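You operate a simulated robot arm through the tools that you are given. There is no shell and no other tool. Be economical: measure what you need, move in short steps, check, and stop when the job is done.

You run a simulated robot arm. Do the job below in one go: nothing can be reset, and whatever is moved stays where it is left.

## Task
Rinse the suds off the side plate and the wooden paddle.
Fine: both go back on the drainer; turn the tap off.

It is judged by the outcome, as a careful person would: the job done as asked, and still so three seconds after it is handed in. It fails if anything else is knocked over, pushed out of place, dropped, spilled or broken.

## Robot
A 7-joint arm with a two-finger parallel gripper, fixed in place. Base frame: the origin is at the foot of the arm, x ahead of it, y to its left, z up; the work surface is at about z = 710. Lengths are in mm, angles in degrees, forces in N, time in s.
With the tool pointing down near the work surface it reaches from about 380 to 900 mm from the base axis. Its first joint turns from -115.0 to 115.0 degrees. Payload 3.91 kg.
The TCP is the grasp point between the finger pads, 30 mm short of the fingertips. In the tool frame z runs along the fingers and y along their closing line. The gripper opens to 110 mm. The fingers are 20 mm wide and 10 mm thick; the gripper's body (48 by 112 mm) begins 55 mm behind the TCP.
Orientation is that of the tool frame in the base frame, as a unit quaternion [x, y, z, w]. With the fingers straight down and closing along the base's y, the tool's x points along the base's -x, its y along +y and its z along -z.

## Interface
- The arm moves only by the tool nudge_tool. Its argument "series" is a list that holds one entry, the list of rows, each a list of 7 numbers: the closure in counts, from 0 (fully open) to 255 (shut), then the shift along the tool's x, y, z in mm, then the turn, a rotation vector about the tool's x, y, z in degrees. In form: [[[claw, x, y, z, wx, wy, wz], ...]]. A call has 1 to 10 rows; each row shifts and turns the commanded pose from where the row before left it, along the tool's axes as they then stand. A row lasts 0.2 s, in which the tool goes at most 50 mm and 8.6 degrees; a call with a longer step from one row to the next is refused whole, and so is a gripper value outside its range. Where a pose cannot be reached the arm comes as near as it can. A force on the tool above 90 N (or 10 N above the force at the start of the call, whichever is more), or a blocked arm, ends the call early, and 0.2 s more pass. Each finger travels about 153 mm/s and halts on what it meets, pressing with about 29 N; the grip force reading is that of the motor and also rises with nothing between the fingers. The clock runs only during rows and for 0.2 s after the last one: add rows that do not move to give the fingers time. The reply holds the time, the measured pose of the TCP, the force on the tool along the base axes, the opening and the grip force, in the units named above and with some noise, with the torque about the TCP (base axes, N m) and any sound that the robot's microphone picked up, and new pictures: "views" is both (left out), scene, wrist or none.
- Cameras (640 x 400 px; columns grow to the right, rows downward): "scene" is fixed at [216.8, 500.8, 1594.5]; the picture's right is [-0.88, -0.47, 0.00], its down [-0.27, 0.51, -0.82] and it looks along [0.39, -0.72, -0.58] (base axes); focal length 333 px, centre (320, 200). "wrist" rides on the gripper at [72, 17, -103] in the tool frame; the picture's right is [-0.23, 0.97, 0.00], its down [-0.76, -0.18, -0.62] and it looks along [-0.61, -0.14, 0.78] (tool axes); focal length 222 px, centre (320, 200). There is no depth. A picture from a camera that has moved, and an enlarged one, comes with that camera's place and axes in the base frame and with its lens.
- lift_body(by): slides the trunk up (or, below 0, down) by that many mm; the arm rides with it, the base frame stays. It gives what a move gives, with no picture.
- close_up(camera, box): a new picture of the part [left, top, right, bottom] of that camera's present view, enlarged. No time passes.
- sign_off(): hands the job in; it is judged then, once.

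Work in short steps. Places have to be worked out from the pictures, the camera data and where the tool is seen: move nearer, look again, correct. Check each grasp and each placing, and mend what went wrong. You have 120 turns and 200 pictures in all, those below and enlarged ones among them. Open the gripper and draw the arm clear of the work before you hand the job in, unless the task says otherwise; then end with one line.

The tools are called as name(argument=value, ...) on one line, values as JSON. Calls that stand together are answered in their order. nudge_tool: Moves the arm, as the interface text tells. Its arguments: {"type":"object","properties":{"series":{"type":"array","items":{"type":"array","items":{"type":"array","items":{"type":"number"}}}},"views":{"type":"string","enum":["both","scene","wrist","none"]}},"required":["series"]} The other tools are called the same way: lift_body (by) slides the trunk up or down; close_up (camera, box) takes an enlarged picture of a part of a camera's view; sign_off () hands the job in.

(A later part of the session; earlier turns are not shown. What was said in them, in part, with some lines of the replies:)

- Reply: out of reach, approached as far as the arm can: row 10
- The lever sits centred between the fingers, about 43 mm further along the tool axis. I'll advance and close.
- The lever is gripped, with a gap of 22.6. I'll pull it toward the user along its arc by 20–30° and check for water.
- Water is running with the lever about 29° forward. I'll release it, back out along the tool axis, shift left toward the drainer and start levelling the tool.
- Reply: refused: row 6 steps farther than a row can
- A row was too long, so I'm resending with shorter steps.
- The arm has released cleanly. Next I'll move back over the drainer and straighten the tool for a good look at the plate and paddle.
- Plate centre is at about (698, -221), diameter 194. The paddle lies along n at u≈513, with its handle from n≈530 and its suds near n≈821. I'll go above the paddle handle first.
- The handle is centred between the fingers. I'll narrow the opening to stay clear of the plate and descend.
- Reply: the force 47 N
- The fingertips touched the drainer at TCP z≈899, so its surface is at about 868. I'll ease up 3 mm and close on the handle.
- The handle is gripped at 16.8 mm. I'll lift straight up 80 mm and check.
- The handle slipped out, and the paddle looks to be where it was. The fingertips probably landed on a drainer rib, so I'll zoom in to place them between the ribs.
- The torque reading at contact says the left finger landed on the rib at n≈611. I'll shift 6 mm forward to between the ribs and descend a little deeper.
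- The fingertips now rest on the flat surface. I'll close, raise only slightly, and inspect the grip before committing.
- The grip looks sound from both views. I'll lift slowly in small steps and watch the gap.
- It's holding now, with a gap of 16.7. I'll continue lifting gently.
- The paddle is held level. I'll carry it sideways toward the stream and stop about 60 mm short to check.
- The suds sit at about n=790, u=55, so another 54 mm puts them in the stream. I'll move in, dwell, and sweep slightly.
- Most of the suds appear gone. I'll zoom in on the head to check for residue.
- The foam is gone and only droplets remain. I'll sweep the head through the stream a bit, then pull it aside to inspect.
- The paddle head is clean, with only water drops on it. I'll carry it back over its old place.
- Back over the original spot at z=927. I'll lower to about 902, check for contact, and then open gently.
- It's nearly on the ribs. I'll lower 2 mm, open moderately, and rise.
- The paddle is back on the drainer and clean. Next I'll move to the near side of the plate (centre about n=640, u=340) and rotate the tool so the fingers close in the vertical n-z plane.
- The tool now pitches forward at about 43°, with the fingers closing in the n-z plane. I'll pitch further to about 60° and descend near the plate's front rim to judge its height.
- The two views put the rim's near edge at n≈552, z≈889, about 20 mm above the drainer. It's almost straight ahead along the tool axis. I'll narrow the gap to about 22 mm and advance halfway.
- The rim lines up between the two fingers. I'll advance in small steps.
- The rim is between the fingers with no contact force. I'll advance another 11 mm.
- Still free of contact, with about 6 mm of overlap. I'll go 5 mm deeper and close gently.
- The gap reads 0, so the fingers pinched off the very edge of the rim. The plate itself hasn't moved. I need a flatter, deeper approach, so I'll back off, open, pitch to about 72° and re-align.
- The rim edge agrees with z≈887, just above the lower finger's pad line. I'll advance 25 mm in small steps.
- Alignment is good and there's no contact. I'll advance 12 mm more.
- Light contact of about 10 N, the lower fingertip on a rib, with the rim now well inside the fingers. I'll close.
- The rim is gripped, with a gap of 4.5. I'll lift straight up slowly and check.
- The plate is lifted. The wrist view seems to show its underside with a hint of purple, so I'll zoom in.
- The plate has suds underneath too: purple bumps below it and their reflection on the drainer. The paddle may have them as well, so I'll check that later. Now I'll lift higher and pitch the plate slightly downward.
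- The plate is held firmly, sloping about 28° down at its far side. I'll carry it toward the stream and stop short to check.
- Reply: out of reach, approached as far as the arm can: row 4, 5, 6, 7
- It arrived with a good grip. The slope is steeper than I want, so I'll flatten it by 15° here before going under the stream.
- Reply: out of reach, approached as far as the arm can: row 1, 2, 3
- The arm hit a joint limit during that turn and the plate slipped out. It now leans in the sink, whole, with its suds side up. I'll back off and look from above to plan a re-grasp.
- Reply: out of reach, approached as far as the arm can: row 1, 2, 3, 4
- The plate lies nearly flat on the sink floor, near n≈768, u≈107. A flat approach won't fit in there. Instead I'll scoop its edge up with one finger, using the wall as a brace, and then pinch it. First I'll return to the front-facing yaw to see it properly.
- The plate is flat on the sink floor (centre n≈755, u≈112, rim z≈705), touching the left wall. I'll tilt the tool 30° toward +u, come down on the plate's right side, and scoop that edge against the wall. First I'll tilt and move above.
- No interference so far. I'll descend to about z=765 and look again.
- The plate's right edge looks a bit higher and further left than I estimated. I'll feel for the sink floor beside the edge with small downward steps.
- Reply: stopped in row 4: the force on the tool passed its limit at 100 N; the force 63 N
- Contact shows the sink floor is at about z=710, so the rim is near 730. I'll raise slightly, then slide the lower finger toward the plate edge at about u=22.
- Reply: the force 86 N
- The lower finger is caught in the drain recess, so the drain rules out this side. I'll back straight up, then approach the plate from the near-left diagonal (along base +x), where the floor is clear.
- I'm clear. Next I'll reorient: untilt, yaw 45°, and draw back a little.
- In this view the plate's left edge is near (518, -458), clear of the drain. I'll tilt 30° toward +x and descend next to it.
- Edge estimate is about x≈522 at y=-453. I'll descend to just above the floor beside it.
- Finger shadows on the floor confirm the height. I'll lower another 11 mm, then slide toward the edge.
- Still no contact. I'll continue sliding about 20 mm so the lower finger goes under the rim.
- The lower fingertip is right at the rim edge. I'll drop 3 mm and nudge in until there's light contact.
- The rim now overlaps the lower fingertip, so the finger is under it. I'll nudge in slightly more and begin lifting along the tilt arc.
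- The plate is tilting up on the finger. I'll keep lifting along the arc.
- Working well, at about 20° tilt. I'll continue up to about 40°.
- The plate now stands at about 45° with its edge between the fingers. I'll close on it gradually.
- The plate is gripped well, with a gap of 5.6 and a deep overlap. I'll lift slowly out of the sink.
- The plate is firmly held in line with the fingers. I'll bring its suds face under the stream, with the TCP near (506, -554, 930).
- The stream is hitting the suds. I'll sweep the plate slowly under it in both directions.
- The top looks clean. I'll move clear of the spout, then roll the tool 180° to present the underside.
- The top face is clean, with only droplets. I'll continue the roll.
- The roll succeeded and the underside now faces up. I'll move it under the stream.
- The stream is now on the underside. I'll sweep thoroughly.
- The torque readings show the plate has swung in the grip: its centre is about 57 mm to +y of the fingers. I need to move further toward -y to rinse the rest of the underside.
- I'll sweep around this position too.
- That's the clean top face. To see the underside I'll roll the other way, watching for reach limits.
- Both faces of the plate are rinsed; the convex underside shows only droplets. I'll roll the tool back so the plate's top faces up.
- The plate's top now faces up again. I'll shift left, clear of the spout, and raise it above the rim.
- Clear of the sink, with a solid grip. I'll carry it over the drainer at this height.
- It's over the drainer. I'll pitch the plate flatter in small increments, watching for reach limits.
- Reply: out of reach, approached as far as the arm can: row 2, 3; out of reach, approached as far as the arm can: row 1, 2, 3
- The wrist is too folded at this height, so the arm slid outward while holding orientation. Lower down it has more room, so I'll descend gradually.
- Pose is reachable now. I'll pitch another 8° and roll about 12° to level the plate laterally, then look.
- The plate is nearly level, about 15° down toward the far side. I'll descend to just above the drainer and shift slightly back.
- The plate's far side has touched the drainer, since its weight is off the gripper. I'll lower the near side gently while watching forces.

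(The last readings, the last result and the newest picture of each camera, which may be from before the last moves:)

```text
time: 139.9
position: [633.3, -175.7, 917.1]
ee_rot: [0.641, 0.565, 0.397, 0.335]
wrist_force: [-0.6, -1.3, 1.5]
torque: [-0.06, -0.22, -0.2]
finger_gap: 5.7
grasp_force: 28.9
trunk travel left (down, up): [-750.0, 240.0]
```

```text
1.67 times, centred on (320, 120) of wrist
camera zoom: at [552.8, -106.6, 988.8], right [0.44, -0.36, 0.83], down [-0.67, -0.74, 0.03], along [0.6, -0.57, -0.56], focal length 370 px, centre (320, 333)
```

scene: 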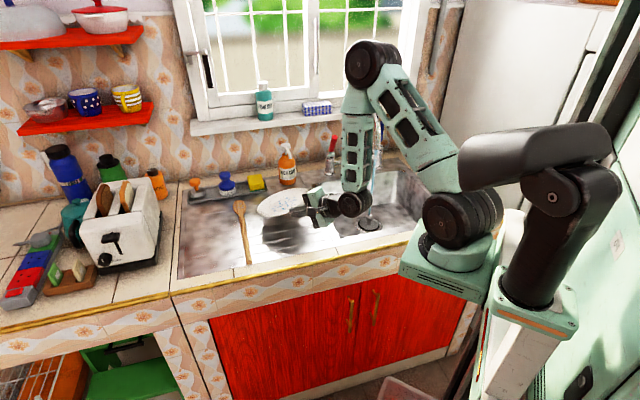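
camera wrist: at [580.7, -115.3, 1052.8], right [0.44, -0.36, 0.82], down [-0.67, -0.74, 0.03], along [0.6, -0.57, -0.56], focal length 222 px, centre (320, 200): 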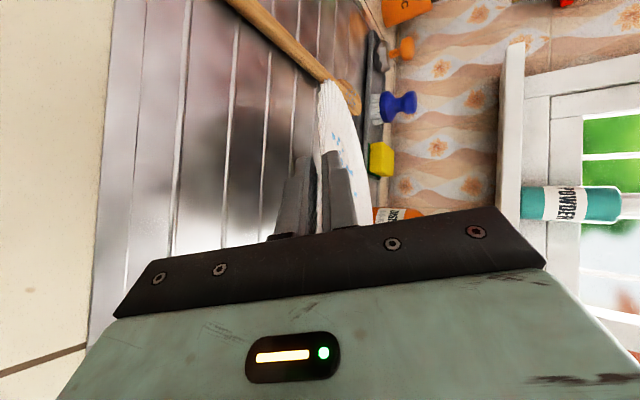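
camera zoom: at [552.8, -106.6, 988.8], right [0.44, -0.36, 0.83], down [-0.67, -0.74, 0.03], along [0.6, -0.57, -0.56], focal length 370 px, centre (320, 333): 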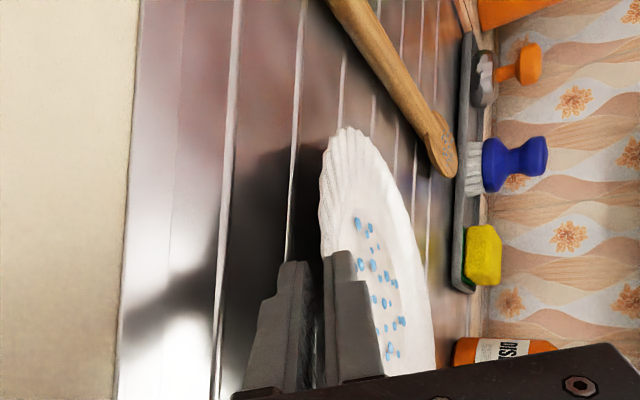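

Good, it's rotating flat. I'll continue down to about 906.

nudge_tool(series=[[[255, -0.5, -3.5, 1.8, 0, 0, 0], [255, -0.5, -3.5, 1.8, 0, 0, 0], [255, -0.4, -2.6, 1.4, 0, 0, 0], [255, 0, 0, 0, 0, 0, 0]]], views="none")

close_up(camera="wrist", box=[200, 0, 440, 240])

close_up(camera="scene", box=[230, 170, 350, 270])

```text
time: 140.9
position: [635.7, -175.0, 905.7]
ee_rot: [0.641, 0.565, 0.397, 0.335]
wrist_force: [-1.6, 2.1, 1.5]
torque: [0.09, -0.33, 0.17]
finger_gap: 6.5
grasp_force: 28.4
trunk travel left (down, up): [-750.0, 240.0]
```

```text
1.67 times, centred on (320, 120) of wrist
camera zoom: at [553.6, -106.6, 977.3], right [0.44, -0.36, 0.83], down [-0.67, -0.74, 0.03], along [0.6, -0.56, -0.56], focal length 370 px, centre (320, 333)
```

zoom: 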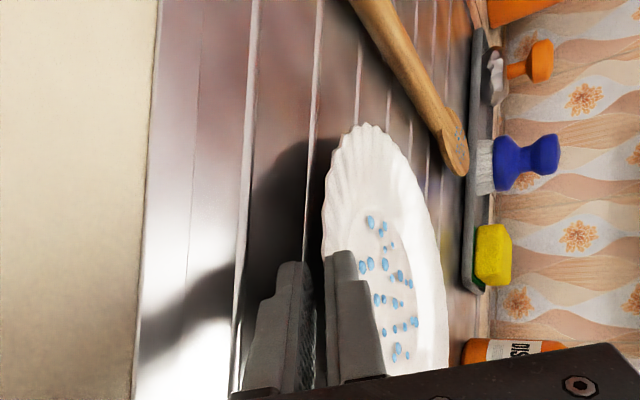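

```text
4.00 times, centred on (290, 220) of scene
camera zoom: at [216.8, 500.8, 1594.5], right [-0.88, -0.47, 0.0], down [-0.27, 0.51, -0.82], along [0.39, -0.72, -0.58], focal length 1331 px, centre (440, 120)
```

zoom: 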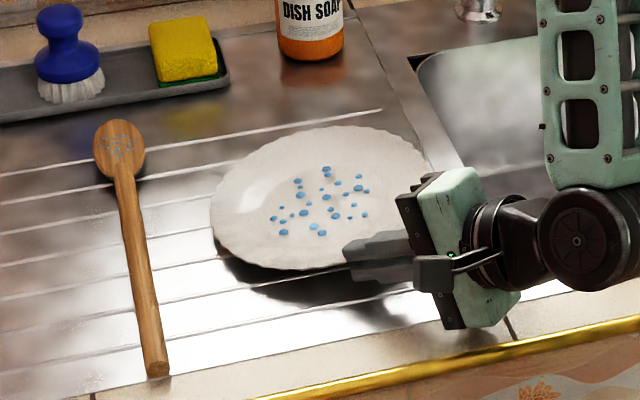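

Nearly flat. I'll slide it about 12 mm away from the sink edge, then open the fingers a little to let it settle.

nudge_tool(series=[[[255, 4.4, 1.4, 3.8, 0, 0, 0], [255, 4.4, 1.4, 3.8, 0, 0, 0], [255, 0, 0, 0, 0, 0, 0], [250, -0.3, -1.7, 0.9, 0, 0, 0], [240, 0, 0, 0, 0, 0, 0], [230, 0, 0, 0, 0, 0, 0], [222, 0, 0, 0, 0, 0, 0], [215, 0, 0, 0, 0, 0, 0], [213, 0, 0, 0, 0, 0, 0]]], views="none")

close_up(camera="wrist", box=[200, 0, 440, 240])

close_up(camera="scene", box=[230, 170, 350, 270])

```text
time: 142.9
position: [643.9, -167.3, 905.2]
ee_rot: [0.641, 0.566, 0.397, 0.335]
wrist_force: [-1.2, 0.3, -1.0]
torque: [0.01, 0.0, 0.01]
finger_gap: 18.4
grasp_force: 0.8
trunk travel left (down, up): [-750.0, 240.0]
```

```text
1.67 times, centred on (320, 120) of wrist
camera zoom: at [562.0, -98.6, 975.6], right [0.44, -0.36, 0.83], down [-0.67, -0.74, 0.03], along [0.6, -0.57, -0.56], focal length 370 px, centre (320, 333)
```

zoom: 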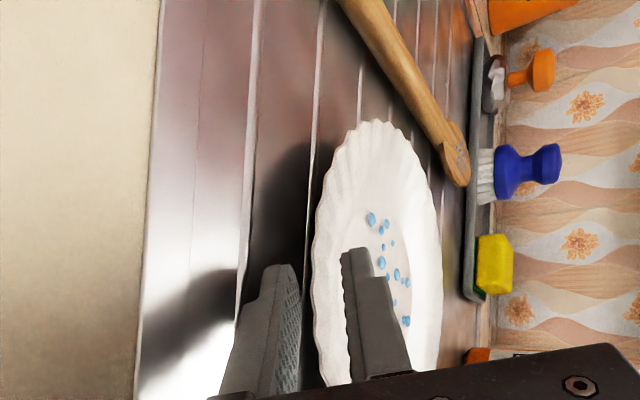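

```text
4.00 times, centred on (290, 220) of scene
camera zoom: at [216.8, 500.8, 1594.5], right [-0.88, -0.47, 0.0], down [-0.27, 0.51, -0.82], along [0.39, -0.72, -0.58], focal length 1331 px, centre (440, 120)
```

zoom: 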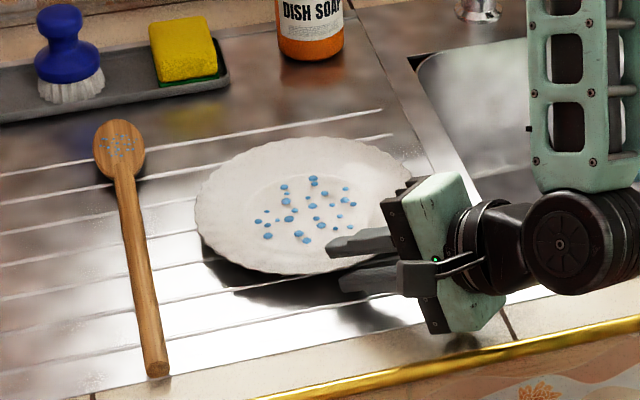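

The plate has settled flat. I'll open slightly more and slide the fingers straight back out.

nudge_tool(series=[[[206, 0, 0, 0, 0, 0, 0], [206, 0, 0, -4, 0, 0, 0], [206, 0, 0, -5, 0, 0, 0], [206, 0, 0, -6, 0, 0, 0], [206, 0, 0, -8, 0, 0, 0], [206, 0, 0, -10, 0, 0, 0], [206, 0, 0, -12, 0, 0, 0]]], views="none")

close_up(camera="wrist", box=[200, 0, 440, 240])

close_up(camera="scene", box=[230, 170, 350, 270])

```text
time: 144.6
position: [620.2, -169.7, 911.4]
ee_rot: [0.64, 0.567, 0.397, 0.334]
wrist_force: [-0.2, -0.3, -0.5]
torque: [0.03, -0.01, -0.03]
finger_gap: 21.2
grasp_force: 0.1
out of reach, approached as far as the arm can: row 6, 7
trunk travel left (down, up): [-750.0, 240.0]
```

```text
1.67 times, centred on (320, 120) of wrist
camera zoom: at [540.5, -101.4, 983.3], right [0.44, -0.36, 0.82], down [-0.67, -0.74, 0.03], along [0.6, -0.57, -0.56], focal length 370 px, centre (320, 333)
```

zoom: 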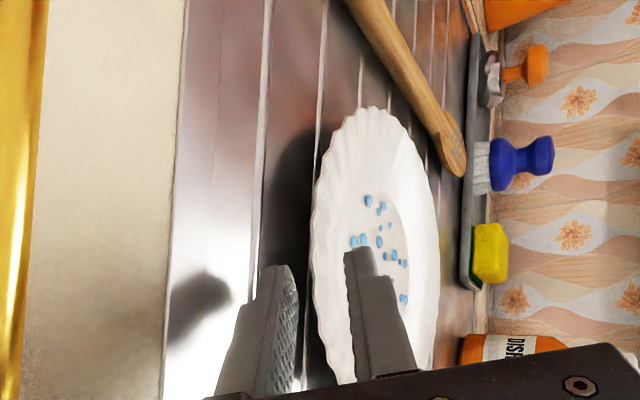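

```text
4.00 times, centred on (290, 220) of scene
camera zoom: at [216.8, 500.8, 1594.5], right [-0.88, -0.47, 0.0], down [-0.27, 0.51, -0.82], along [0.39, -0.72, -0.58], focal length 1331 px, centre (440, 120)
```

zoom: 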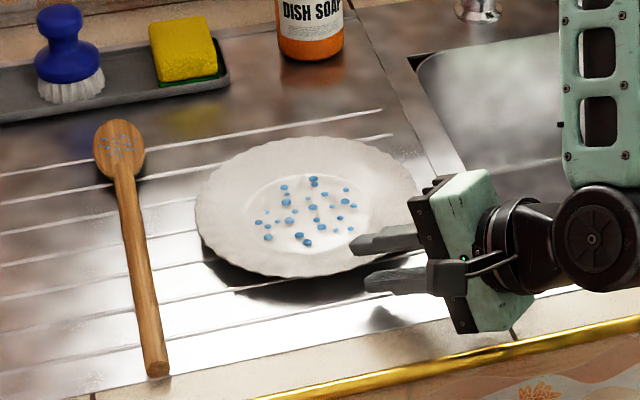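

The plate didn't move. Going further straight back is out of reach, so I'll slide sideways (+y, away from the plate centre) and then rise.

nudge_tool(series=[[[206, 8, 0, 0, 0, 0, 0], [206, 12, 0, 0, 0, 0, 0], [206, 14, 0, 0, 0, 0, 0], [206, 16, 0, 0, 0, 0, 0]]], views="none")

close_up(camera="scene", box=[230, 170, 350, 270])

close_up(camera="wrist", box=[200, 0, 440, 240])

```text
time: 145.6
position: [630.5, -122.2, 913.4]
ee_rot: [0.641, 0.566, 0.397, 0.334]
wrist_force: [0.4, -0.1, -0.4]
torque: [0.01, -0.05, 0.03]
finger_gap: 21.1
grasp_force: 0.0
out of reach, approached as far as the arm can: row 2, 4
trunk travel left (down, up): [-750.0, 240.0]
```

```text
4.00 times, centred on (290, 220) of scene
camera zoom: at [216.8, 500.8, 1594.5], right [-0.88, -0.47, 0.0], down [-0.27, 0.51, -0.82], along [0.39, -0.72, -0.58], focal length 1331 px, centre (440, 120)
```

zoom: 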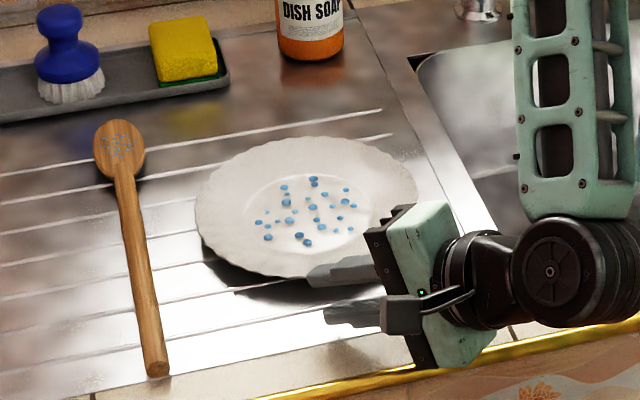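

```text
1.67 times, centred on (320, 120) of wrist
camera zoom: at [548.7, -53.5, 985.7], right [0.44, -0.36, 0.83], down [-0.67, -0.74, 0.03], along [0.6, -0.57, -0.56], focal length 370 px, centre (320, 333)
```

zoom: 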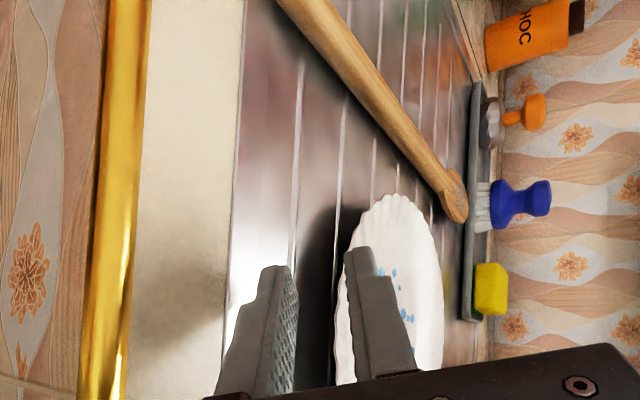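

The fingers are clear of the plate. I'll rise while straightening the tool.

nudge_tool(series=[[[206, 2.6, 17.5, -9.2, 0, 0, 0], [206, 2.6, 17.5, -9.2, 0, 0, 0], [206, 2, 17.5, -10, 6, 0, 0], [206, 0, 16, -12, 8, 0, 0], [206, 0, 14, -14, 8, 0, 0], [150, 0, 12, -16, 8, 0, 0], [100, 0, 10, -18, 8, 0, 0], [50, 0, 8, -20, 8, 0, 0], [0, 0, 6, -20, 8, 0, 0], [0, 0, 4, -20, 8, 0, 0]]], views="both")

```text
time: 147.8
position: [648.5, -140.8, 1102.1]
ee_rot: [0.721, 0.689, 0.048, -0.043]
wrist_force: [0.0, 0.4, -0.1]
torque: [-0.01, -0.02, 0.0]
finger_gap: 110.2
grasp_force: 0.1
out of reach, approached as far as the arm can: row 1, 2, 3
trunk travel left (down, up): [-750.0, 240.0]
camera wrist: at [668.0, -82.3, 1213.6], right [0.96, -0.27, -0.03], down [-0.22, -0.83, 0.52], along [-0.16, -0.49, -0.85], focal length 222 px, centre (320, 200)
```

scene: 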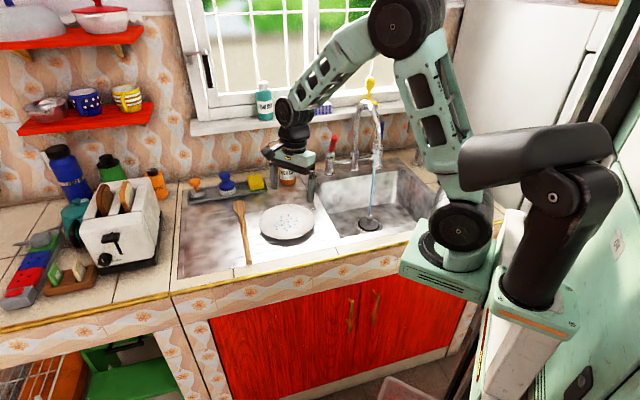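
wrist: 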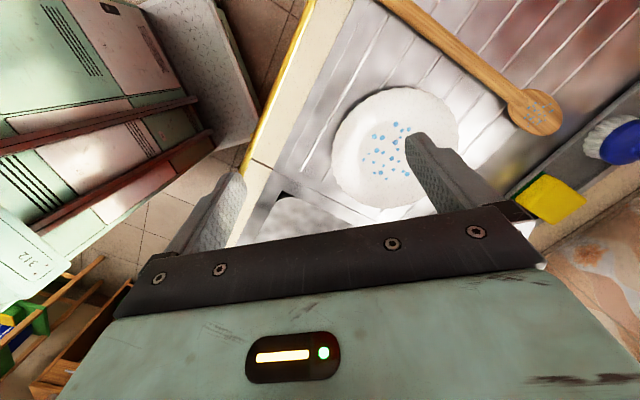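

The plate is flat on the drainer. The paddle's underside might also have suds like the plate's did, so I'll inspect its head closely.

close_up(camera="scene", box=[226, 192, 258, 222])

close_up(camera="wrist", box=[470, 60, 600, 160])

```text
13.33 times, centred on (242, 207) of scene
camera zoom: at [216.8, 500.8, 1594.5], right [-0.88, -0.47, 0.0], down [-0.27, 0.51, -0.82], along [0.39, -0.72, -0.58], focal length 4438 px, centre (1360, 107)
```

zoom: 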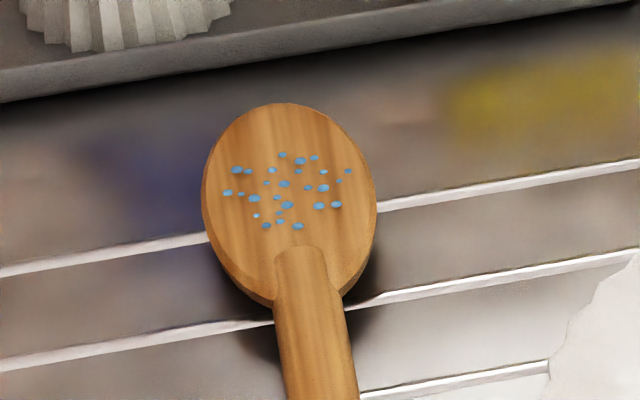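

```text
4.00 times, centred on (535, 110) of wrist
camera zoom: at [668.0, -82.3, 1213.6], right [0.96, -0.27, -0.03], down [-0.22, -0.83, 0.52], along [-0.16, -0.49, -0.85], focal length 888 px, centre (-540, 560)
```

zoom: 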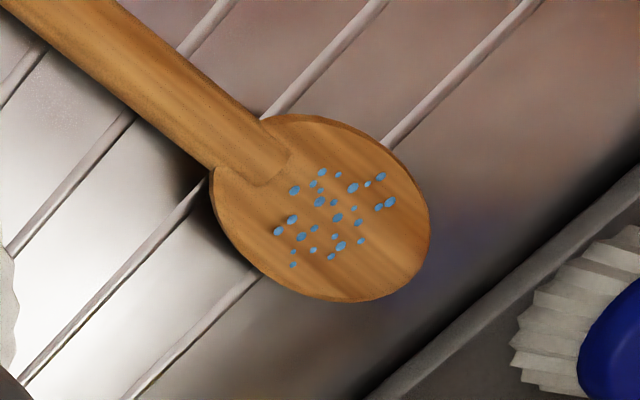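

I can't tell from here. Since the plate had hidden suds underneath, I'll rinse the paddle's underside too, by gripping the handle with a tilt and rolling it past vertical in the stream. First I'll straighten the tool and go above the handle.

nudge_tool(series=[[[100, 0, 0, 0, 0, -7.3, 0], [140, 0, 0, 0, 0, 0, -8], [140, 0, 0, 0, 0, 0, -8], [140, 0, 0, 0, 0, 0, -8], [140, 0, 0, 0, 0, 0, -8], [140, 0, 0, 0, 0, 0, -8], [140, 0, 0, 0, 0, 0, -7.7], [140, -14, 30, 10, 0, 0, 0], [140, -15, 30, 10, 0, 0, 0], [140, -15, 30, 10, 0, 0, 0]]], views="none")

nudge_tool(series=[[[140, -14, 28, 10, 0, 0, 0], [140, -14, 28, 10, 0, 0, 0], [140, 0, 0, 0, 7, 0, 0], [140, 0, 0, 0, 7, 0, 0], [140, 0, 0, 0, 7, 0, 0], [140, 0, 0, 0, 5, 0, 0]]], views="wrist")

```text
time: 149.9
position: [744.0, -110.2, 1073.1]
ee_rot: [0.382, 0.924, 0.003, 0.002]
wrist_force: [-0.9, -0.1, 0.7]
torque: [0.0, -0.04, 0.03]
finger_gap: 49.8
grasp_force: 0.1
trunk travel left (down, up): [-750.0, 240.0]
```

```text
time: 151.3
position: [802.3, -88.9, 1054.3]
ee_rot: [0.372, 0.901, -0.207, -0.085]
wrist_force: [-0.6, 0.2, 0.6]
torque: [0.01, 0.02, -0.01]
finger_gap: 49.6
grasp_force: 0.1
trunk travel left (down, up): [-750.0, 240.0]
camera wrist: at [793.6, 5.5, 1138.9], right [0.78, 0.46, -0.42], down [0.62, -0.46, 0.64], along [0.1, -0.76, -0.64], focal length 222 px, centre (320, 200)
```

wrist: 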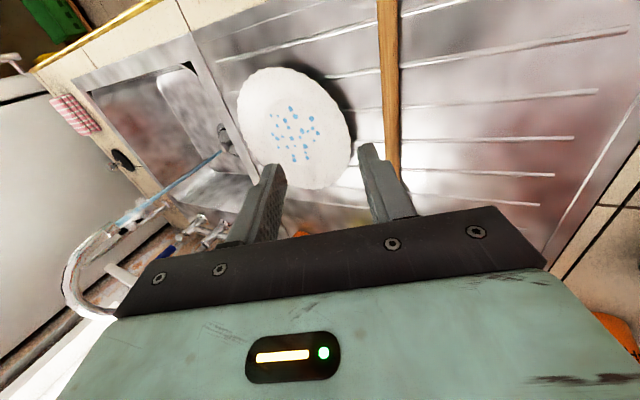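

The view is as expected. I'll set a 20° tilt, line up with the handle (u≈508), and advance to just above the drainer.

nudge_tool(series=[[[160, 0, 0, 0, -6, 0, 0], [160, 0, 21, -8, 0, 0, 0], [160, 0, 21, -8, 0, 0, 0], [160, 0, 21, -7, 0, 0, 0], [160, 0, 0, 35, 0, 0, 0], [170, 0, 0, 35, 0, 0, 0], [180, 0, 0, 35, 0, 0, 0], [185, 0, 0, 25, 0, 0, 0], [185, 0, 0, 15, 0, 0, 0], [185, 0, 0, 0, 0, 0, 0]]], views="wrist")

```text
time: 153.6
position: [817.1, -75.3, 915.8]
ee_rot: [0.376, 0.911, -0.158, -0.065]
wrist_force: [-0.2, 0.0, -0.6]
torque: [0.02, 0.03, 0.0]
finger_gap: 30.2
grasp_force: 0.1
trunk travel left (down, up): [-750.0, 240.0]
camera wrist: at [800.9, 12.2, 1007.7], right [0.81, 0.49, -0.33], down [0.57, -0.51, 0.65], along [0.15, -0.71, -0.69], focal length 222 px, centre (320, 200)
```

wrist: 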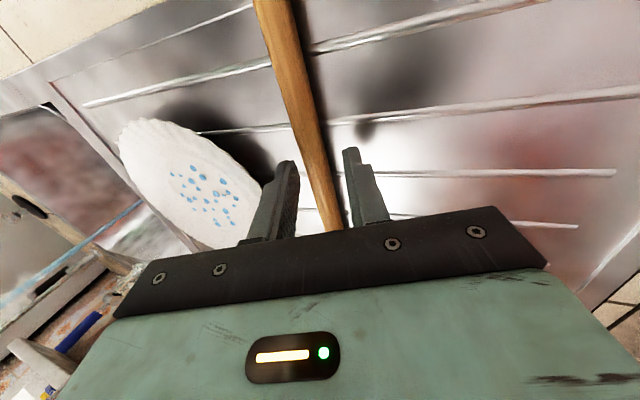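

Well aligned. I'll advance the last 11 mm, narrow, and close gently.

nudge_tool(series=[[[185, 0, -2, 5, 0, 0, 0], [192, 0, 0, 3, 0, 0, 0], [200, 0, 0, 3, 0, 0, 0], [215, 0, 0, 1, 0, 0, 0], [230, 0, 0, 0, 0, 0, 0], [255, 0, 0, 0, 0, 0, 0], [255, 0, 0, 0, 0, 0, 0], [255, 0, 0, 0, 0, 0, 0]]], views="none")

nudge_tool(series=[[[255, 0, -1, -2.8, 0, 0, 0], [255, 0, -1, -2.8, 0, 0, 0], [255, 0, -1, -2.8, 0, 0, 0], [255, 0, -1.4, -3.8, 0, 0, 0], [255, 0, -1.7, -4.7, 0, 0, 0], [255, 0, -2, -5.6, 0, 0, 0]]], views="none")

```text
time: 155.3
position: [814.7, -79.7, 907.4]
ee_rot: [0.376, 0.911, -0.159, -0.065]
wrist_force: [-0.3, -1.3, 1.4]
torque: [-0.14, -0.07, -0.12]
finger_gap: 16.7
grasp_force: 28.7
trunk travel left (down, up): [-750.0, 240.0]
```

```text
time: 156.8
position: [812.5, -81.2, 930.1]
ee_rot: [0.376, 0.91, -0.159, -0.065]
wrist_force: [0.1, -0.1, 0.5]
torque: [0.02, 0.01, 0.0]
finger_gap: 16.9
grasp_force: 28.5
trunk travel left (down, up): [-750.0, 240.0]
```

It's held, with a gap of 16.9. I'll lift further, bring the tool vertical, and yaw so the head points toward the sink.

nudge_tool(series=[[[255, 0, -2.4, -6.6, 0, 0, 0], [255, 0, -2.7, -7.5, 0, 0, 0], [255, 0, -2.7, -7.5, 0, 0, 0], [255, 0, -2.7, -7.5, 0, 0, 0], [255, 0, -2.7, -7.5, 0, 0, 0], [255, 0, -2.7, -7.5, 0, 0, 0], [255, 0, -2.7, -7.5, 0, 0, 0], [255, 0, -2.7, -7.5, -6, 0, 0], [255, 0, -1.5, -8, -7, 0, 0], [255, 0, 0, -8, -7, 0, 0]]], views="none")

nudge_tool(series=[[[255, 0, 0, 0, 0, 0, 6], [255, 0, 0, 0, 0, 0, 8], [255, 0, 0, 0, 0, 0, 8], [255, 0, 0, 0, 0, 0, 8], [255, 0, 0, 0, 0, 0, 8], [255, 0, 0, 0, 0, 0, 8], [255, 0, 0, 0, 0, 0, 8]]], views="scene")

```text
time: 158.9
position: [814.7, -77.4, 1008.7]
ee_rot: [0.38, 0.925, 0.003, 0.001]
wrist_force: [0.6, 0.4, 0.1]
torque: [0.01, 0.02, -0.02]
finger_gap: 16.6
grasp_force: 28.9
trunk travel left (down, up): [-750.0, 240.0]
```

```text
time: 160.6
position: [814.0, -79.0, 1007.8]
ee_rot: [0.761, 0.649, 0.002, 0.001]
wrist_force: [0.3, -0.2, -0.7]
torque: [0.01, 0.01, 0.01]
finger_gap: 16.8
grasp_force: 29.2
trunk travel left (down, up): [-750.0, 240.0]
```

scene: 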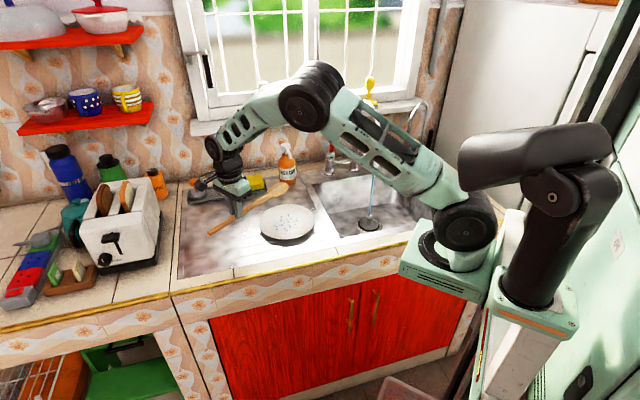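

The paddle is held and yawing fine. I'll finish the yaw and carry it toward the stream.

nudge_tool(series=[[[255, 0, 0, 0, 0, 0, 8], [255, 0, 0, 0, 0, 0, 8], [255, 0, 0, 0, 0, 0, 8], [255, 0, 0, 0, 0, 0, 8], [255, -8, 2, 0, 0, 0, 4], [255, -18, 6, 0, 0, 0, 0], [255, -26, 8, 0, 0, 0, 0], [255, -28, 9, 0, 0, 0, 0], [255, -28, 9, 0, 0, 0, 0], [255, -28, 9, 0, 0, 0, 0]]], views="none")

nudge_tool(series=[[[255, -28, 9, 0, 0, 0, 0], [255, -28, 9, 0, 0, 0, 0], [255, -28, 9, 0, 0, 0, 0], [255, -20, 6, 0, 0, 0, 0], [255, -10, 3, 0, 0, 0, 0], [255, 0, 0, 0, -5, 0, 0], [255, 0, 0, 0, -7, 0, 0], [255, 0, 0, 0, -7, 0, 0], [255, 0, 0, 0, -7, 0, 0], [255, 0, 0, 0, -7, 0, 0]]], views="scene")

```text
time: 162.8
position: [749.4, -205.3, 1007.3]
ee_rot: [0.923, 0.384, 0.003, 0.001]
wrist_force: [-0.3, 0.2, -1.0]
torque: [0.03, -0.04, 0.0]
finger_gap: 16.3
grasp_force: 28.9
trunk travel left (down, up): [-750.0, 240.0]
```

```text
time: 164.9
position: [692.9, -312.1, 1007.4]
ee_rot: [0.886, 0.367, 0.111, 0.262]
wrist_force: [0.9, 0.8, -0.6]
torque: [0.04, -0.03, -0.03]
finger_gap: 16.6
grasp_force: 29.1
trunk travel left (down, up): [-750.0, 240.0]
```

scene: 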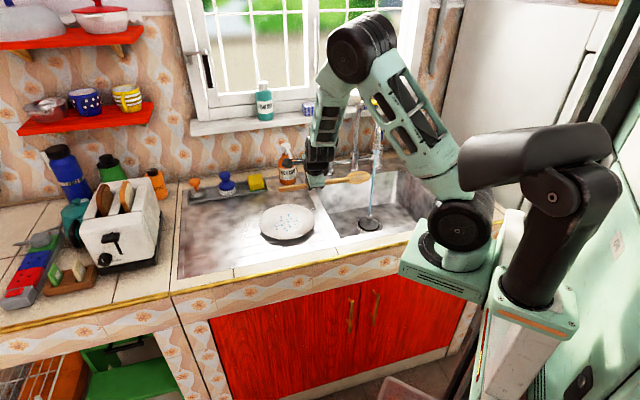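

Going well, and reachable so far. I'll continue the tilt to about 75°, still clear of the stream.

nudge_tool(series=[[[255, 0, 0, 0, -7, 0, 0], [255, 0, 0, 0, -7, 0, 0], [255, 0, 0, 0, -7, 0, 0], [255, 0, 0, 0, -7, 0, 0], [255, 0, 0, 0, -7, 0, 0], [255, 0, 0, 0, -7, 0, 0]]], views="none")

close_up(camera="scene", box=[290, 130, 400, 220])

```text
time: 166.3
position: [694.2, -312.4, 1008.5]
ee_rot: [0.732, 0.303, 0.237, 0.563]
wrist_force: [0.6, 0.4, 0.5]
torque: [0.08, -0.07, 0.02]
finger_gap: 16.8
grasp_force: 29.1
trunk travel left (down, up): [-750.0, 240.0]
```

```text
4.44 times, centred on (345, 175) of scene
camera zoom: at [216.8, 500.8, 1594.5], right [-0.88, -0.47, 0.0], down [-0.27, 0.51, -0.82], along [0.39, -0.72, -0.58], focal length 1479 px, centre (209, 311)
```

zoom: 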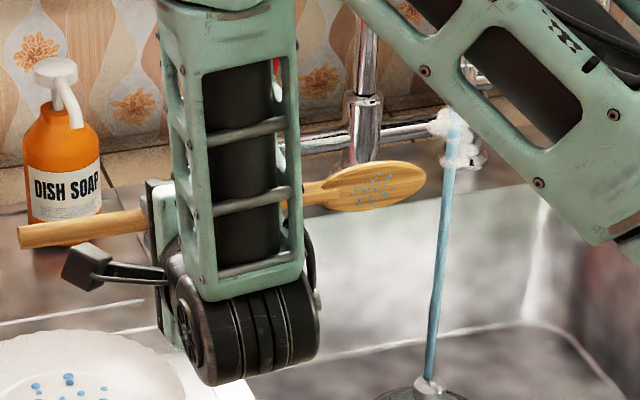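

The head is now edge-up with its underside facing away from me. I'll tilt 10° more and bring that face into the stream.

nudge_tool(series=[[[255, 0, 0, 0, -5, 0, 0], [255, 0, 0, 0, -5, 0, 0], [255, -8, -7, 6, 0, 0, 0], [255, -11, -7, 6, 0, 0, 0], [255, -11, -7, 6, 0, 0, 0], [255, -11, -7, 6, 0, 0, 0], [255, -11, -7, 6, 0, 0, 0], [255, -11, -7, 6, 0, 0, 0], [255, -10, -6, 6, 0, 0, 0], [255, -6, -3, 5, 0, 0, 0]]], views="none")

close_up(camera="scene", box=[330, 130, 410, 220])

```text
time: 168.6
position: [667.7, -398.4, 952.2]
ee_rot: [0.682, 0.281, 0.262, 0.623]
wrist_force: [0.3, -0.1, -0.4]
torque: [0.03, 0.02, 0.0]
finger_gap: 16.3
grasp_force: 28.6
trunk travel left (down, up): [-750.0, 240.0]
```

```text
4.44 times, centred on (370, 175) of scene
camera zoom: at [216.8, 500.8, 1594.5], right [-0.88, -0.47, 0.0], down [-0.27, 0.51, -0.82], along [0.39, -0.72, -0.58], focal length 1479 px, centre (98, 311)
```

zoom: 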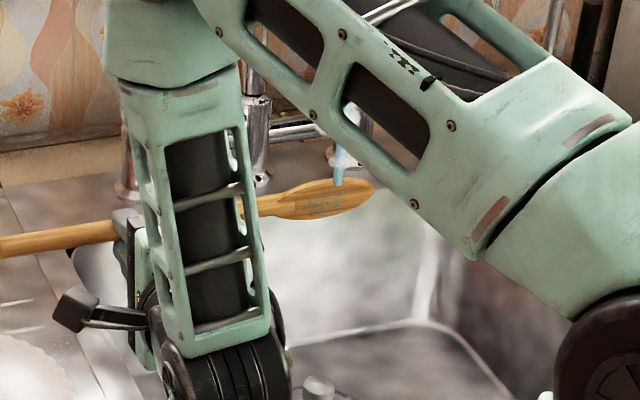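

The stream is landing on the head's upper edge. I'll sweep so it runs down the underside across the whole head.

nudge_tool(series=[[[255, -13, 0, -4, 0, 0, 0], [255, 10, 0, -2, 0, 0, 0], [255, 12, 0, 0, 0, 0, 0], [255, 0, 0, -3, 0, 0, 0], [255, -11, 0, 0, 0, 0, 0], [255, -11, 0, 0, 0, 0, 0], [255, -11, 0, 0, 0, 0, 0], [255, -11, 0, 0, 0, 0, 0], [255, 0, 0, -3, 0, 0, 0], [255, 11, 0, 0, 0, 0, 0]]], views="none")

nudge_tool(series=[[[255, 11, 0, 0, 0, 0, 0], [255, 11, 0, 0, 0, 0, 0], [255, 11, 0, 0, 0, 0, 0], [255, 0, 0, -3, 0, 0, 0], [255, -11, 0, 0, 0, 0, 0], [255, -11, 0, 0, 0, 0, 0], [255, -11, 0, 0, 0, 0, 0], [255, -11, 0, 0, 0, 0, 0], [255, 0, 0, -3, 0, 0, 0], [255, 11, 0, 0, 0, 0, 0]]], views="none")

close_up(camera="scene", box=[340, 150, 400, 220])

```text
time: 170.8
position: [644.5, -408.6, 954.6]
ee_rot: [0.681, 0.281, 0.261, 0.624]
wrist_force: [-0.9, -0.1, -1.1]
torque: [0.05, -0.05, -0.02]
finger_gap: 16.8
grasp_force: 28.2
trunk travel left (down, up): [-750.0, 240.0]
```

```text
time: 172.9
position: [639.4, -402.7, 954.8]
ee_rot: [0.681, 0.281, 0.261, 0.624]
wrist_force: [-1.0, -0.2, -1.0]
torque: [0.01, 0.0, -0.02]
finger_gap: 16.3
grasp_force: 29.0
trunk travel left (down, up): [-750.0, 240.0]
```

```text
5.71 times, centred on (370, 185) of scene
camera zoom: at [216.8, 500.8, 1594.5], right [-0.88, -0.47, 0.0], down [-0.27, 0.51, -0.82], along [0.39, -0.72, -0.58], focal length 1902 px, centre (34, 286)
```

zoom: 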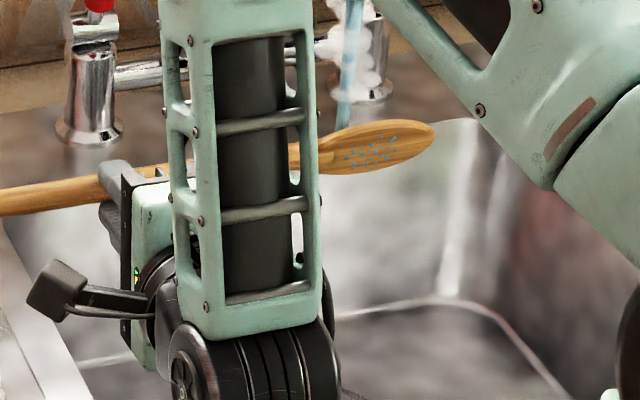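

The underside is intercepting the stream, since no water is seen below the head. One more pass a bit further over, then I'll pull away.

nudge_tool(series=[[[255, 11, 0, 0, 0, 0, 0], [255, 11, 0, 0, 0, 0, 0], [255, 8, 0, -4, 0, 0, 0], [255, -11, 0, 0, 0, 0, 0], [255, -11, 0, 0, 0, 0, 0], [255, -11, 0, 0, 0, 0, 0], [255, -11, 0, -4, 0, 0, 0], [255, 11, 0, 0, 0, 0, 0], [255, 11, 0, 0, 0, 0, 0], [255, 11, 0, 4, 0, 0, 0]]], views="none")

nudge_tool(series=[[[255, 0, 0, 8, 0, 0, 0], [255, -11, 0, 0, 0, 0, 0], [255, -11, 0, 0, 0, 0, 0], [255, -11, 0, 5, 0, 0, 0], [255, 11, 0, 0, 0, 0, 0], [255, 11, 0, 0, 0, 0, 0], [255, 16, 3, -6, 0, 0, 0], [255, 20, 6, -8, 0, 0, 0], [255, 22, 8, -8, 0, 0, 0], [255, 22, 8, -6, 0, 0, 0]]], views="none")

nudge_tool(series=[[[255, 20, 8, 0, 0, 0, 0], [255, 20, 8, 0, 5, 0, 0], [255, 22, 8, 0, 7, 0, 0], [255, 22, 6, 0, 7, 0, 0], [255, 22, 4, 0, 7, 0, 0], [255, 22, 2, 0, 7, 0, 0], [255, 22, 0, 0, 7, 0, 0], [255, 10, 0, 0, 7, 0, 0]]], views="scene")

```text
time: 175.2
position: [650.3, -385.8, 952.5]
ee_rot: [0.682, 0.281, 0.26, 0.623]
wrist_force: [0.2, -0.1, -0.9]
torque: [0.05, -0.01, -0.02]
finger_gap: 16.5
grasp_force: 29.4
trunk travel left (down, up): [-750.0, 240.0]
```

```text
time: 177.3
position: [689.6, -330.2, 980.5]
ee_rot: [0.681, 0.281, 0.261, 0.624]
wrist_force: [-0.7, 0.5, -1.0]
torque: [0.02, -0.01, -0.02]
finger_gap: 16.8
grasp_force: 28.7
trunk travel left (down, up): [-750.0, 240.0]
```

```text
time: 179.2
position: [806.0, -218.8, 1017.8]
ee_rot: [0.873, 0.362, 0.128, 0.299]
wrist_force: [0.2, -0.5, -0.6]
torque: [0.04, -0.01, -0.02]
finger_gap: 16.4
grasp_force: 28.6
trunk travel left (down, up): [-750.0, 240.0]
```

scene: 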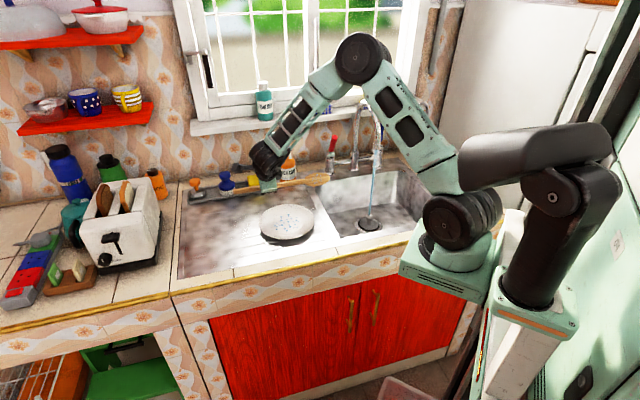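

Carrying back. I'll level the tool, move to the paddle's place at height, then yaw it back along its original line.

nudge_tool(series=[[[255, 0, 0, 0, 7.5, 0, 0], [255, 0, 0, 0, 7.5, 0, 0], [255, 0, 0, 0, 7.5, 0, 0], [255, 0, 0, 0, 7.5, 0, 0], [255, 0, 0, 0, 7.5, 0, 0], [255, 23, -23, 0, 0, 0, 0], [255, 24, -24, 0, 0, 0, 0], [255, 24, -24, 0, 0, 0, 0], [255, 22, -22, 0, 0, 0, 0]]], views="none")

nudge_tool(series=[[[255, 0, 0, 0, 0, 0, -8], [255, 0, 0, 0, 0, 0, -8], [255, 0, 0, 0, 0, 0, -8], [255, 0, 0, 0, 0, 0, -8], [255, 0, 0, 0, 0, 0, -8], [255, 0, 0, 0, 0, 0, -8], [255, 0, 0, 0, 0, 0, -8], [255, 0, 0, 0, 0, 0, -8], [255, 0, 0, 0, 0, 0, -8], [255, 0, 0, 0, 0, 0, -8]]], views="none")

nudge_tool(series=[[[255, 0, 0, 0, 0, 0, -8], [255, 0, 0, 0, 0, 0, -2], [255, 0, 0, 0, 5, 0, 0], [255, 0, 0, 0, 5, 0, 0], [255, 0, 0, 0, 5, 0, 0], [255, 0, 0, 0, 5, 0, 0]]], views="none")

close_up(camera="scene", box=[190, 130, 330, 270])

```text
time: 181.2
position: [805.5, -94.3, 1014.0]
ee_rot: [0.924, 0.383, 0.004, 0.003]
wrist_force: [-0.4, 1.0, 0.3]
torque: [0.07, -0.06, 0.01]
finger_gap: 16.4
grasp_force: 29.2
trunk travel left (down, up): [-750.0, 240.0]
```

```text
time: 183.3
position: [806.5, -88.8, 1015.8]
ee_rot: [0.461, 0.888, 0.0, 0.005]
wrist_force: [-0.4, -0.7, -0.4]
torque: [0.04, 0.01, 0.01]
finger_gap: 16.0
grasp_force: 29.0
trunk travel left (down, up): [-750.0, 240.0]
```

```text
time: 184.8
position: [806.1, -90.9, 1016.4]
ee_rot: [0.378, 0.91, -0.16, -0.061]
wrist_force: [0.1, -0.1, -0.2]
torque: [0.02, 0.03, 0.02]
finger_gap: 15.8
grasp_force: 29.0
trunk travel left (down, up): [-750.0, 240.0]
```

```text
2.86 times, centred on (260, 200) of scene
camera zoom: at [216.8, 500.8, 1594.5], right [-0.88, -0.47, 0.0], down [-0.27, 0.51, -0.82], along [0.39, -0.72, -0.58], focal length 951 px, centre (491, 200)
```

zoom: 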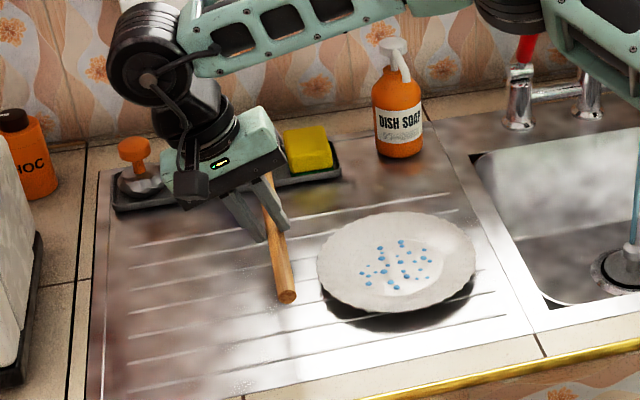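

The paddle is back over its place. I'll lower it to just above the drainer.

nudge_tool(series=[[[255, 0, 7, 12, 0, 0, 0], [255, 0, 8, 15, 0, 0, 0], [255, 0, 8, 15, 0, 0, 0], [255, 0, 8, 15, 0, 0, 0], [255, 0, 7, 13, 0, 0, 0], [255, 0, 4, 10, 0, 0, 0], [255, 0, 3, 7, 0, 0, 0], [255, 0, 2, 5, 0, 0, 0], [255, 0, 1, 3, 0, 0, 0], [255, 0, 0, 0, 0, 0, 0]]], views="none")

close_up(camera="scene", box=[200, 170, 300, 270])

```text
time: 186.9
position: [816.9, -78.9, 910.6]
ee_rot: [0.377, 0.91, -0.16, -0.06]
wrist_force: [0.5, 0.4, -0.8]
torque: [0.06, 0.03, 0.01]
finger_gap: 15.8
grasp_force: 28.7
trunk travel left (down, up): [-750.0, 240.0]
```

```text
4.00 times, centred on (250, 220) of scene
camera zoom: at [216.8, 500.8, 1594.5], right [-0.88, -0.47, 0.0], down [-0.27, 0.51, -0.82], along [0.39, -0.72, -0.58], focal length 1331 px, centre (600, 120)
```

zoom: 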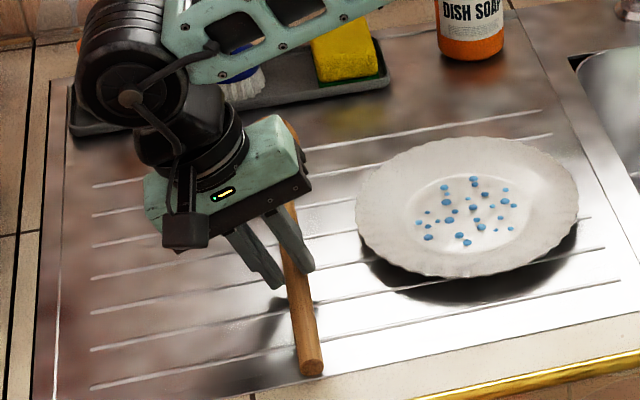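

I'll lower 3 mm more, open, and withdraw along the tool axis.

nudge_tool(series=[[[255, 0, 1, 3, 0, 0, 0], [235, 0, 0, 0, 0, 0, 0], [215, 0, 0, 0, 0, 0, 0], [195, 0, 0, 0, 0, 0, 0], [185, 0, 0, 0, 0, 0, 0], [180, 0, 0, -10, 0, 0, 0], [170, 0, 0, -20, 0, 0, 0], [160, 0, 0, -35, 0, 0, 0], [160, 0, 0, -40, 0, 0, 0], [160, 0, 0, -40, 0, 0, 0]]], views="scene")

close_up(camera="scene", box=[200, 170, 310, 270])

```text
time: 189.2
position: [848.1, -42.7, 1040.9]
ee_rot: [0.377, 0.91, -0.16, -0.062]
wrist_force: [0.2, 0.6, 0.6]
torque: [0.01, 0.0, -0.02]
finger_gap: 40.9
grasp_force: 0.0
trunk travel left (down, up): [-750.0, 240.0]
```

scene: 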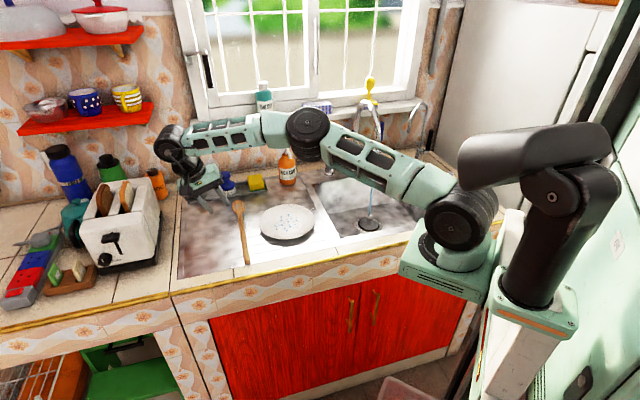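

```text
4.00 times, centred on (255, 220) of scene
camera zoom: at [216.8, 500.8, 1594.5], right [-0.88, -0.47, 0.0], down [-0.27, 0.51, -0.82], along [0.39, -0.72, -0.58], focal length 1331 px, centre (580, 120)
```

zoom: 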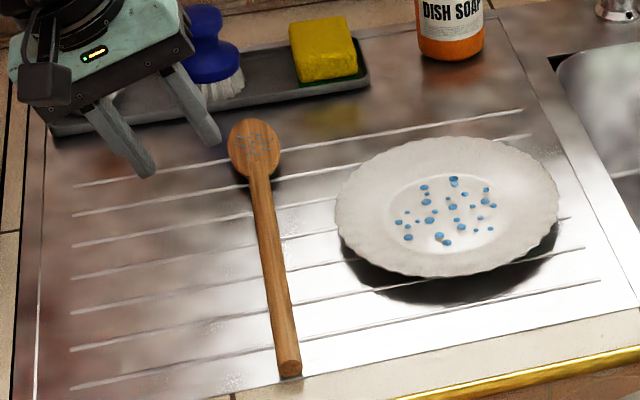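

Both items are clean and back on the drainer. Now for the tap: I'll return to the red lever via a safe path, first sideways at height.

nudge_tool(series=[[[100, 0, 0, 0, -6.6, 0, 0], [0, 0, 0, 0, -6.6, 0, 0], [0, 0, 0, 0, -6.5, 0, 0], [0, 0, -38, -10, 0, 0, 0], [0, 0, -40, -10, 0, 0, 0], [0, 0, -40, -10, 0, 0, 0], [0, 0, -40, -10, 0, 0, 0], [0, 0, -40, -10, 0, 0, 0], [0, 0, -40, -10, 0, 0, 0], [0, 0, -40, -10, 0, 0, 0]]], views="none")

nudge_tool(series=[[[0, 0, -40, 0, 0, 0, 0], [0, 0, -40, 0, 0, 0, 0], [0, 0, -40, 0, 0, 0, 0], [0, 0, -40, 0, 0, 0, 0], [0, 0, -17, 0, 0, 0, 0], [0, -30, 0, 0, 0, -8.3, 0], [0, -30, 0, 0, 0, -8.3, 0], [0, -20, 0, 15, 0, -8.3, 0], [0, 0, 0, 0, 0, -8.3, 0]]], views="none")

```text
time: 191.3
position: [652.4, -239.6, 1113.4]
ee_rot: [0.382, 0.924, -0.002, 0.004]
wrist_force: [0.7, 0.5, -0.2]
torque: [-0.06, 0.03, 0.01]
finger_gap: 110.0
grasp_force: 0.0
trunk travel left (down, up): [-750.0, 240.0]
```

```text
time: 193.3
position: [588.1, -426.3, 1110.0]
ee_rot: [0.365, 0.884, -0.111, 0.27]
wrist_force: [0.3, -0.1, 0.1]
torque: [0.02, -0.02, -0.01]
finger_gap: 109.9
grasp_force: 0.1
trunk travel left (down, up): [-750.0, 240.0]
```

On track: n≈717, u≈114. I'll finish the pitch to 50° and move to the standoff before the lever.

nudge_tool(series=[[[0, 0, 0, 0, 0, -8.1, 0], [0, 0, 0, 0, 0, -8.1, 0], [0, -23, 0, 25, 0, 0, 0], [0, -23, 0, 25, 0, 0, 0], [0, -22.5, 0, 25, 0, 0, 0], [0, 0, 0, 0, 0, 0, 0]]], views="wrist")

```text
time: 194.8
position: [661.9, -498.9, 1113.6]
ee_rot: [0.346, 0.838, -0.161, 0.391]
wrist_force: [-0.4, 1.3, 0.5]
torque: [0.02, -0.01, 0.02]
finger_gap: 110.2
grasp_force: 0.2
trunk travel left (down, up): [-750.0, 240.0]
camera wrist: at [583.7, -397.7, 1124.9], right [0.79, 0.59, 0.17], down [-0.12, -0.13, 0.98], along [0.6, -0.8, -0.04], focal length 222 px, centre (320, 200)
```

wrist: 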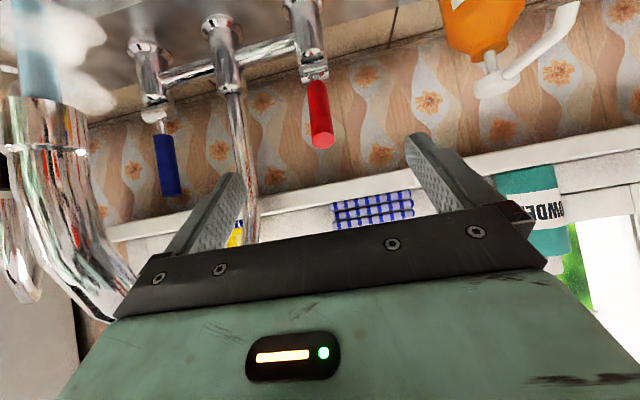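

The red lever sits between the open fingers as before. I'll advance about 128 mm along the tool and close on it.

nudge_tool(series=[[[0, 0, 0, 35, 0, 0, 0], [0, 0, 0, 35, 0, 0, 0], [0, 0, 0, 30, 0, 0, 0], [0, 0, 0, 18, 0, 0, 0], [0, 0, 0, 10, 0, 0, 0], [150, 0, 0, 0, 0, 0, 0], [230, 0, 0, 0, 0, 0, 0], [255, 0, 0, 0, 0, 0, 0], [255, 0, 0, 0, 0, 0, 0]]], views="none")

```text
time: 196.8
position: [730.1, -567.0, 1030.6]
ee_rot: [0.346, 0.838, -0.161, 0.39]
wrist_force: [2.2, -0.3, -0.4]
torque: [-0.12, 0.05, -0.05]
finger_gap: 23.0
grasp_force: 44.6
trunk travel left (down, up): [-750.0, 240.0]
```

The lever is gripped. I'll push it back upright along the reverse arc.

nudge_tool(series=[[[255, -7.3, 0, 3.4, 0, 0, 0], [255, -7.3, 0, 3.4, 0, 0, 0], [255, -6.7, 0, 4.7, 0, 0, 0], [255, -6.7, 0, 4.7, 0, 0, 0], [255, -5.7, 0, 5.7, 0, 0, 0], [255, -5.7, 0, 5.7, 0, 0, 0], [255, -2, 0, 2.5, 0, 0, 0], [255, 0, 0, 0, 0, 0, 0]]], views="scene")

close_up(camera="scene", box=[320, 110, 420, 240])

```text
time: 198.6
position: [762.8, -600.8, 1046.0]
ee_rot: [0.347, 0.837, -0.162, 0.391]
wrist_force: [-17.7, 1.3, -1.9]
torque: [0.81, 0.87, -0.05]
finger_gap: 22.6
grasp_force: 45.5
trunk travel left (down, up): [-750.0, 240.0]
```

scene: 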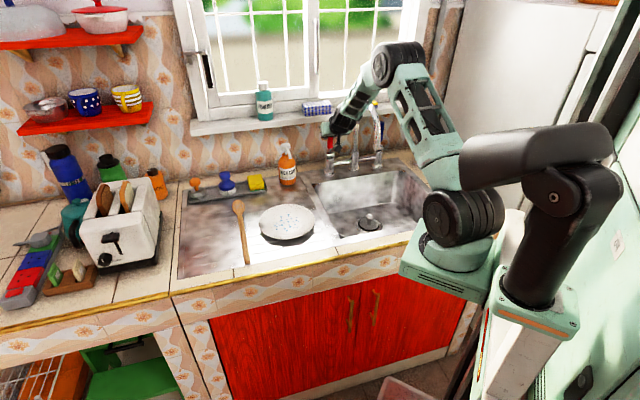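

```text
3.08 times, centred on (370, 175) of scene
camera zoom: at [216.8, 500.8, 1594.5], right [-0.88, -0.47, 0.0], down [-0.27, 0.51, -0.82], along [0.39, -0.72, -0.58], focal length 1024 px, centre (166, 277)
```

zoom: 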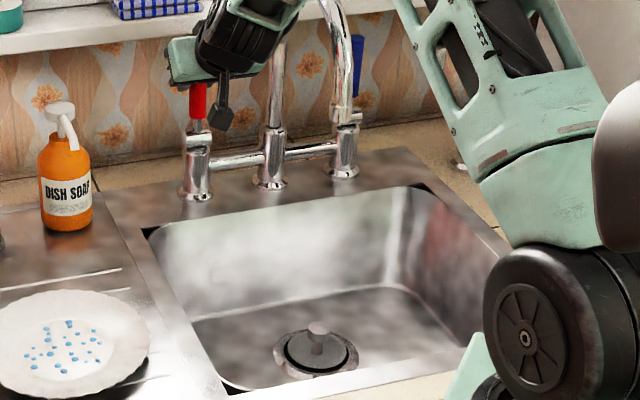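

The water has stopped and the lever is upright. I'll open, back out along the tool axis, and withdraw over the sink front.

nudge_tool(series=[[[120, 0, 0, 0, 0, 0, 0], [0, 0, 0, 0, 0, 0, 0], [0, 0, 0, 0, 0, 0, 0], [0, 0, 0, -35, 0, 0, 0], [0, 0, 0, -45, 0, 0, 0], [0, 0, 0, -45, 0, 0, 0], [0, 0, 0, -45, 0, 0, 0], [0, 30, 0, -30, 0, 0, 0], [0, 30, 0, -30, 0, 0, 0], [0, 30, 0, -30, 0, 0, 0]]], views="scene")

close_up(camera="scene", box=[180, 100, 420, 260])

```text
time: 200.8
position: [582.8, -420.9, 1142.3]
ee_rot: [0.346, 0.838, -0.16, 0.391]
wrist_force: [0.2, 0.3, 0.2]
torque: [0.01, -0.01, 0.0]
finger_gap: 110.1
grasp_force: 0.0
trunk travel left (down, up): [-750.0, 240.0]
```

scene: 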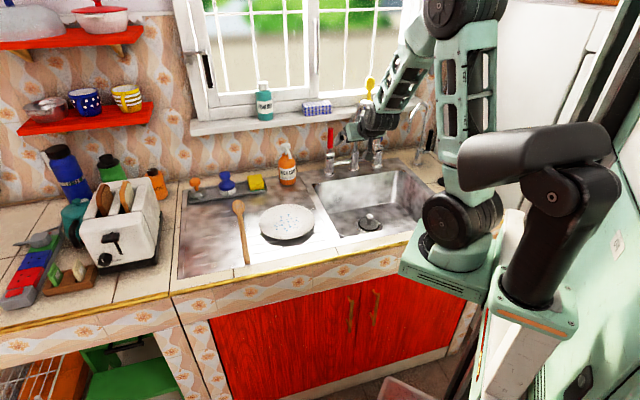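

```text
2.50 times, centred on (300, 180) of scene
camera zoom: at [216.8, 500.8, 1594.5], right [-0.88, -0.47, 0.0], down [-0.27, 0.51, -0.82], along [0.39, -0.72, -0.58], focal length 832 px, centre (370, 250)
```

zoom: 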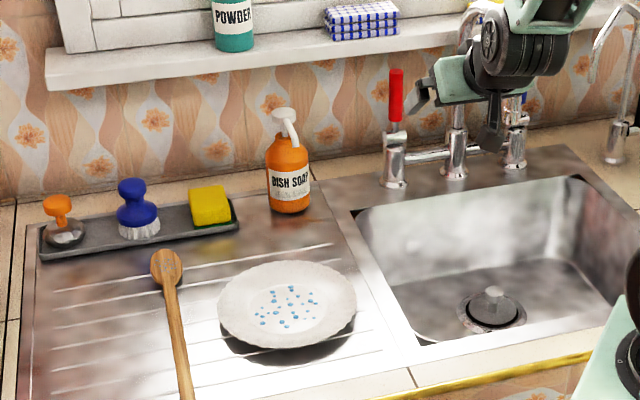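

The tap is off, and the plate and paddle are clean and resting on the drainer with nothing else disturbed. I'll draw the arm back a bit more and then hand in.

nudge_tool(series=[[[0, 25, 0, -25, 0, 4, 0], [0, 25, 0, -25, 0, 6, 0], [0, 30, 0, -20, 0, 6, 0], [0, 30, 0, -10, 0, 6, 0], [0, 0, 0, 0, 0, 0, 0]]], views="none")

```text
time: 201.9
position: [491.3, -328.4, 1129.1]
ee_rot: [0.368, 0.898, -0.093, 0.223]
wrist_force: [-0.1, 0.0, -0.4]
torque: [0.01, 0.01, -0.05]
finger_gap: 110.1
grasp_force: 0.0
out of reach, approached as far as the arm can: row 4
trunk travel left (down, up): [-750.0, 240.0]
```

The arm is clear and the gripper is open, so I'm handing in.

sign_off()

```text
The job is handed in.
```

The side plate and wooden paddle are rinsed and back on the drainer, and the tap is off. The plate slipped into the sink once on the way; it looked undamaged, and I rinsed both its faces afterwards. The paddle's underside went through the stream, but I couldn't get a camera view of it to confirm.
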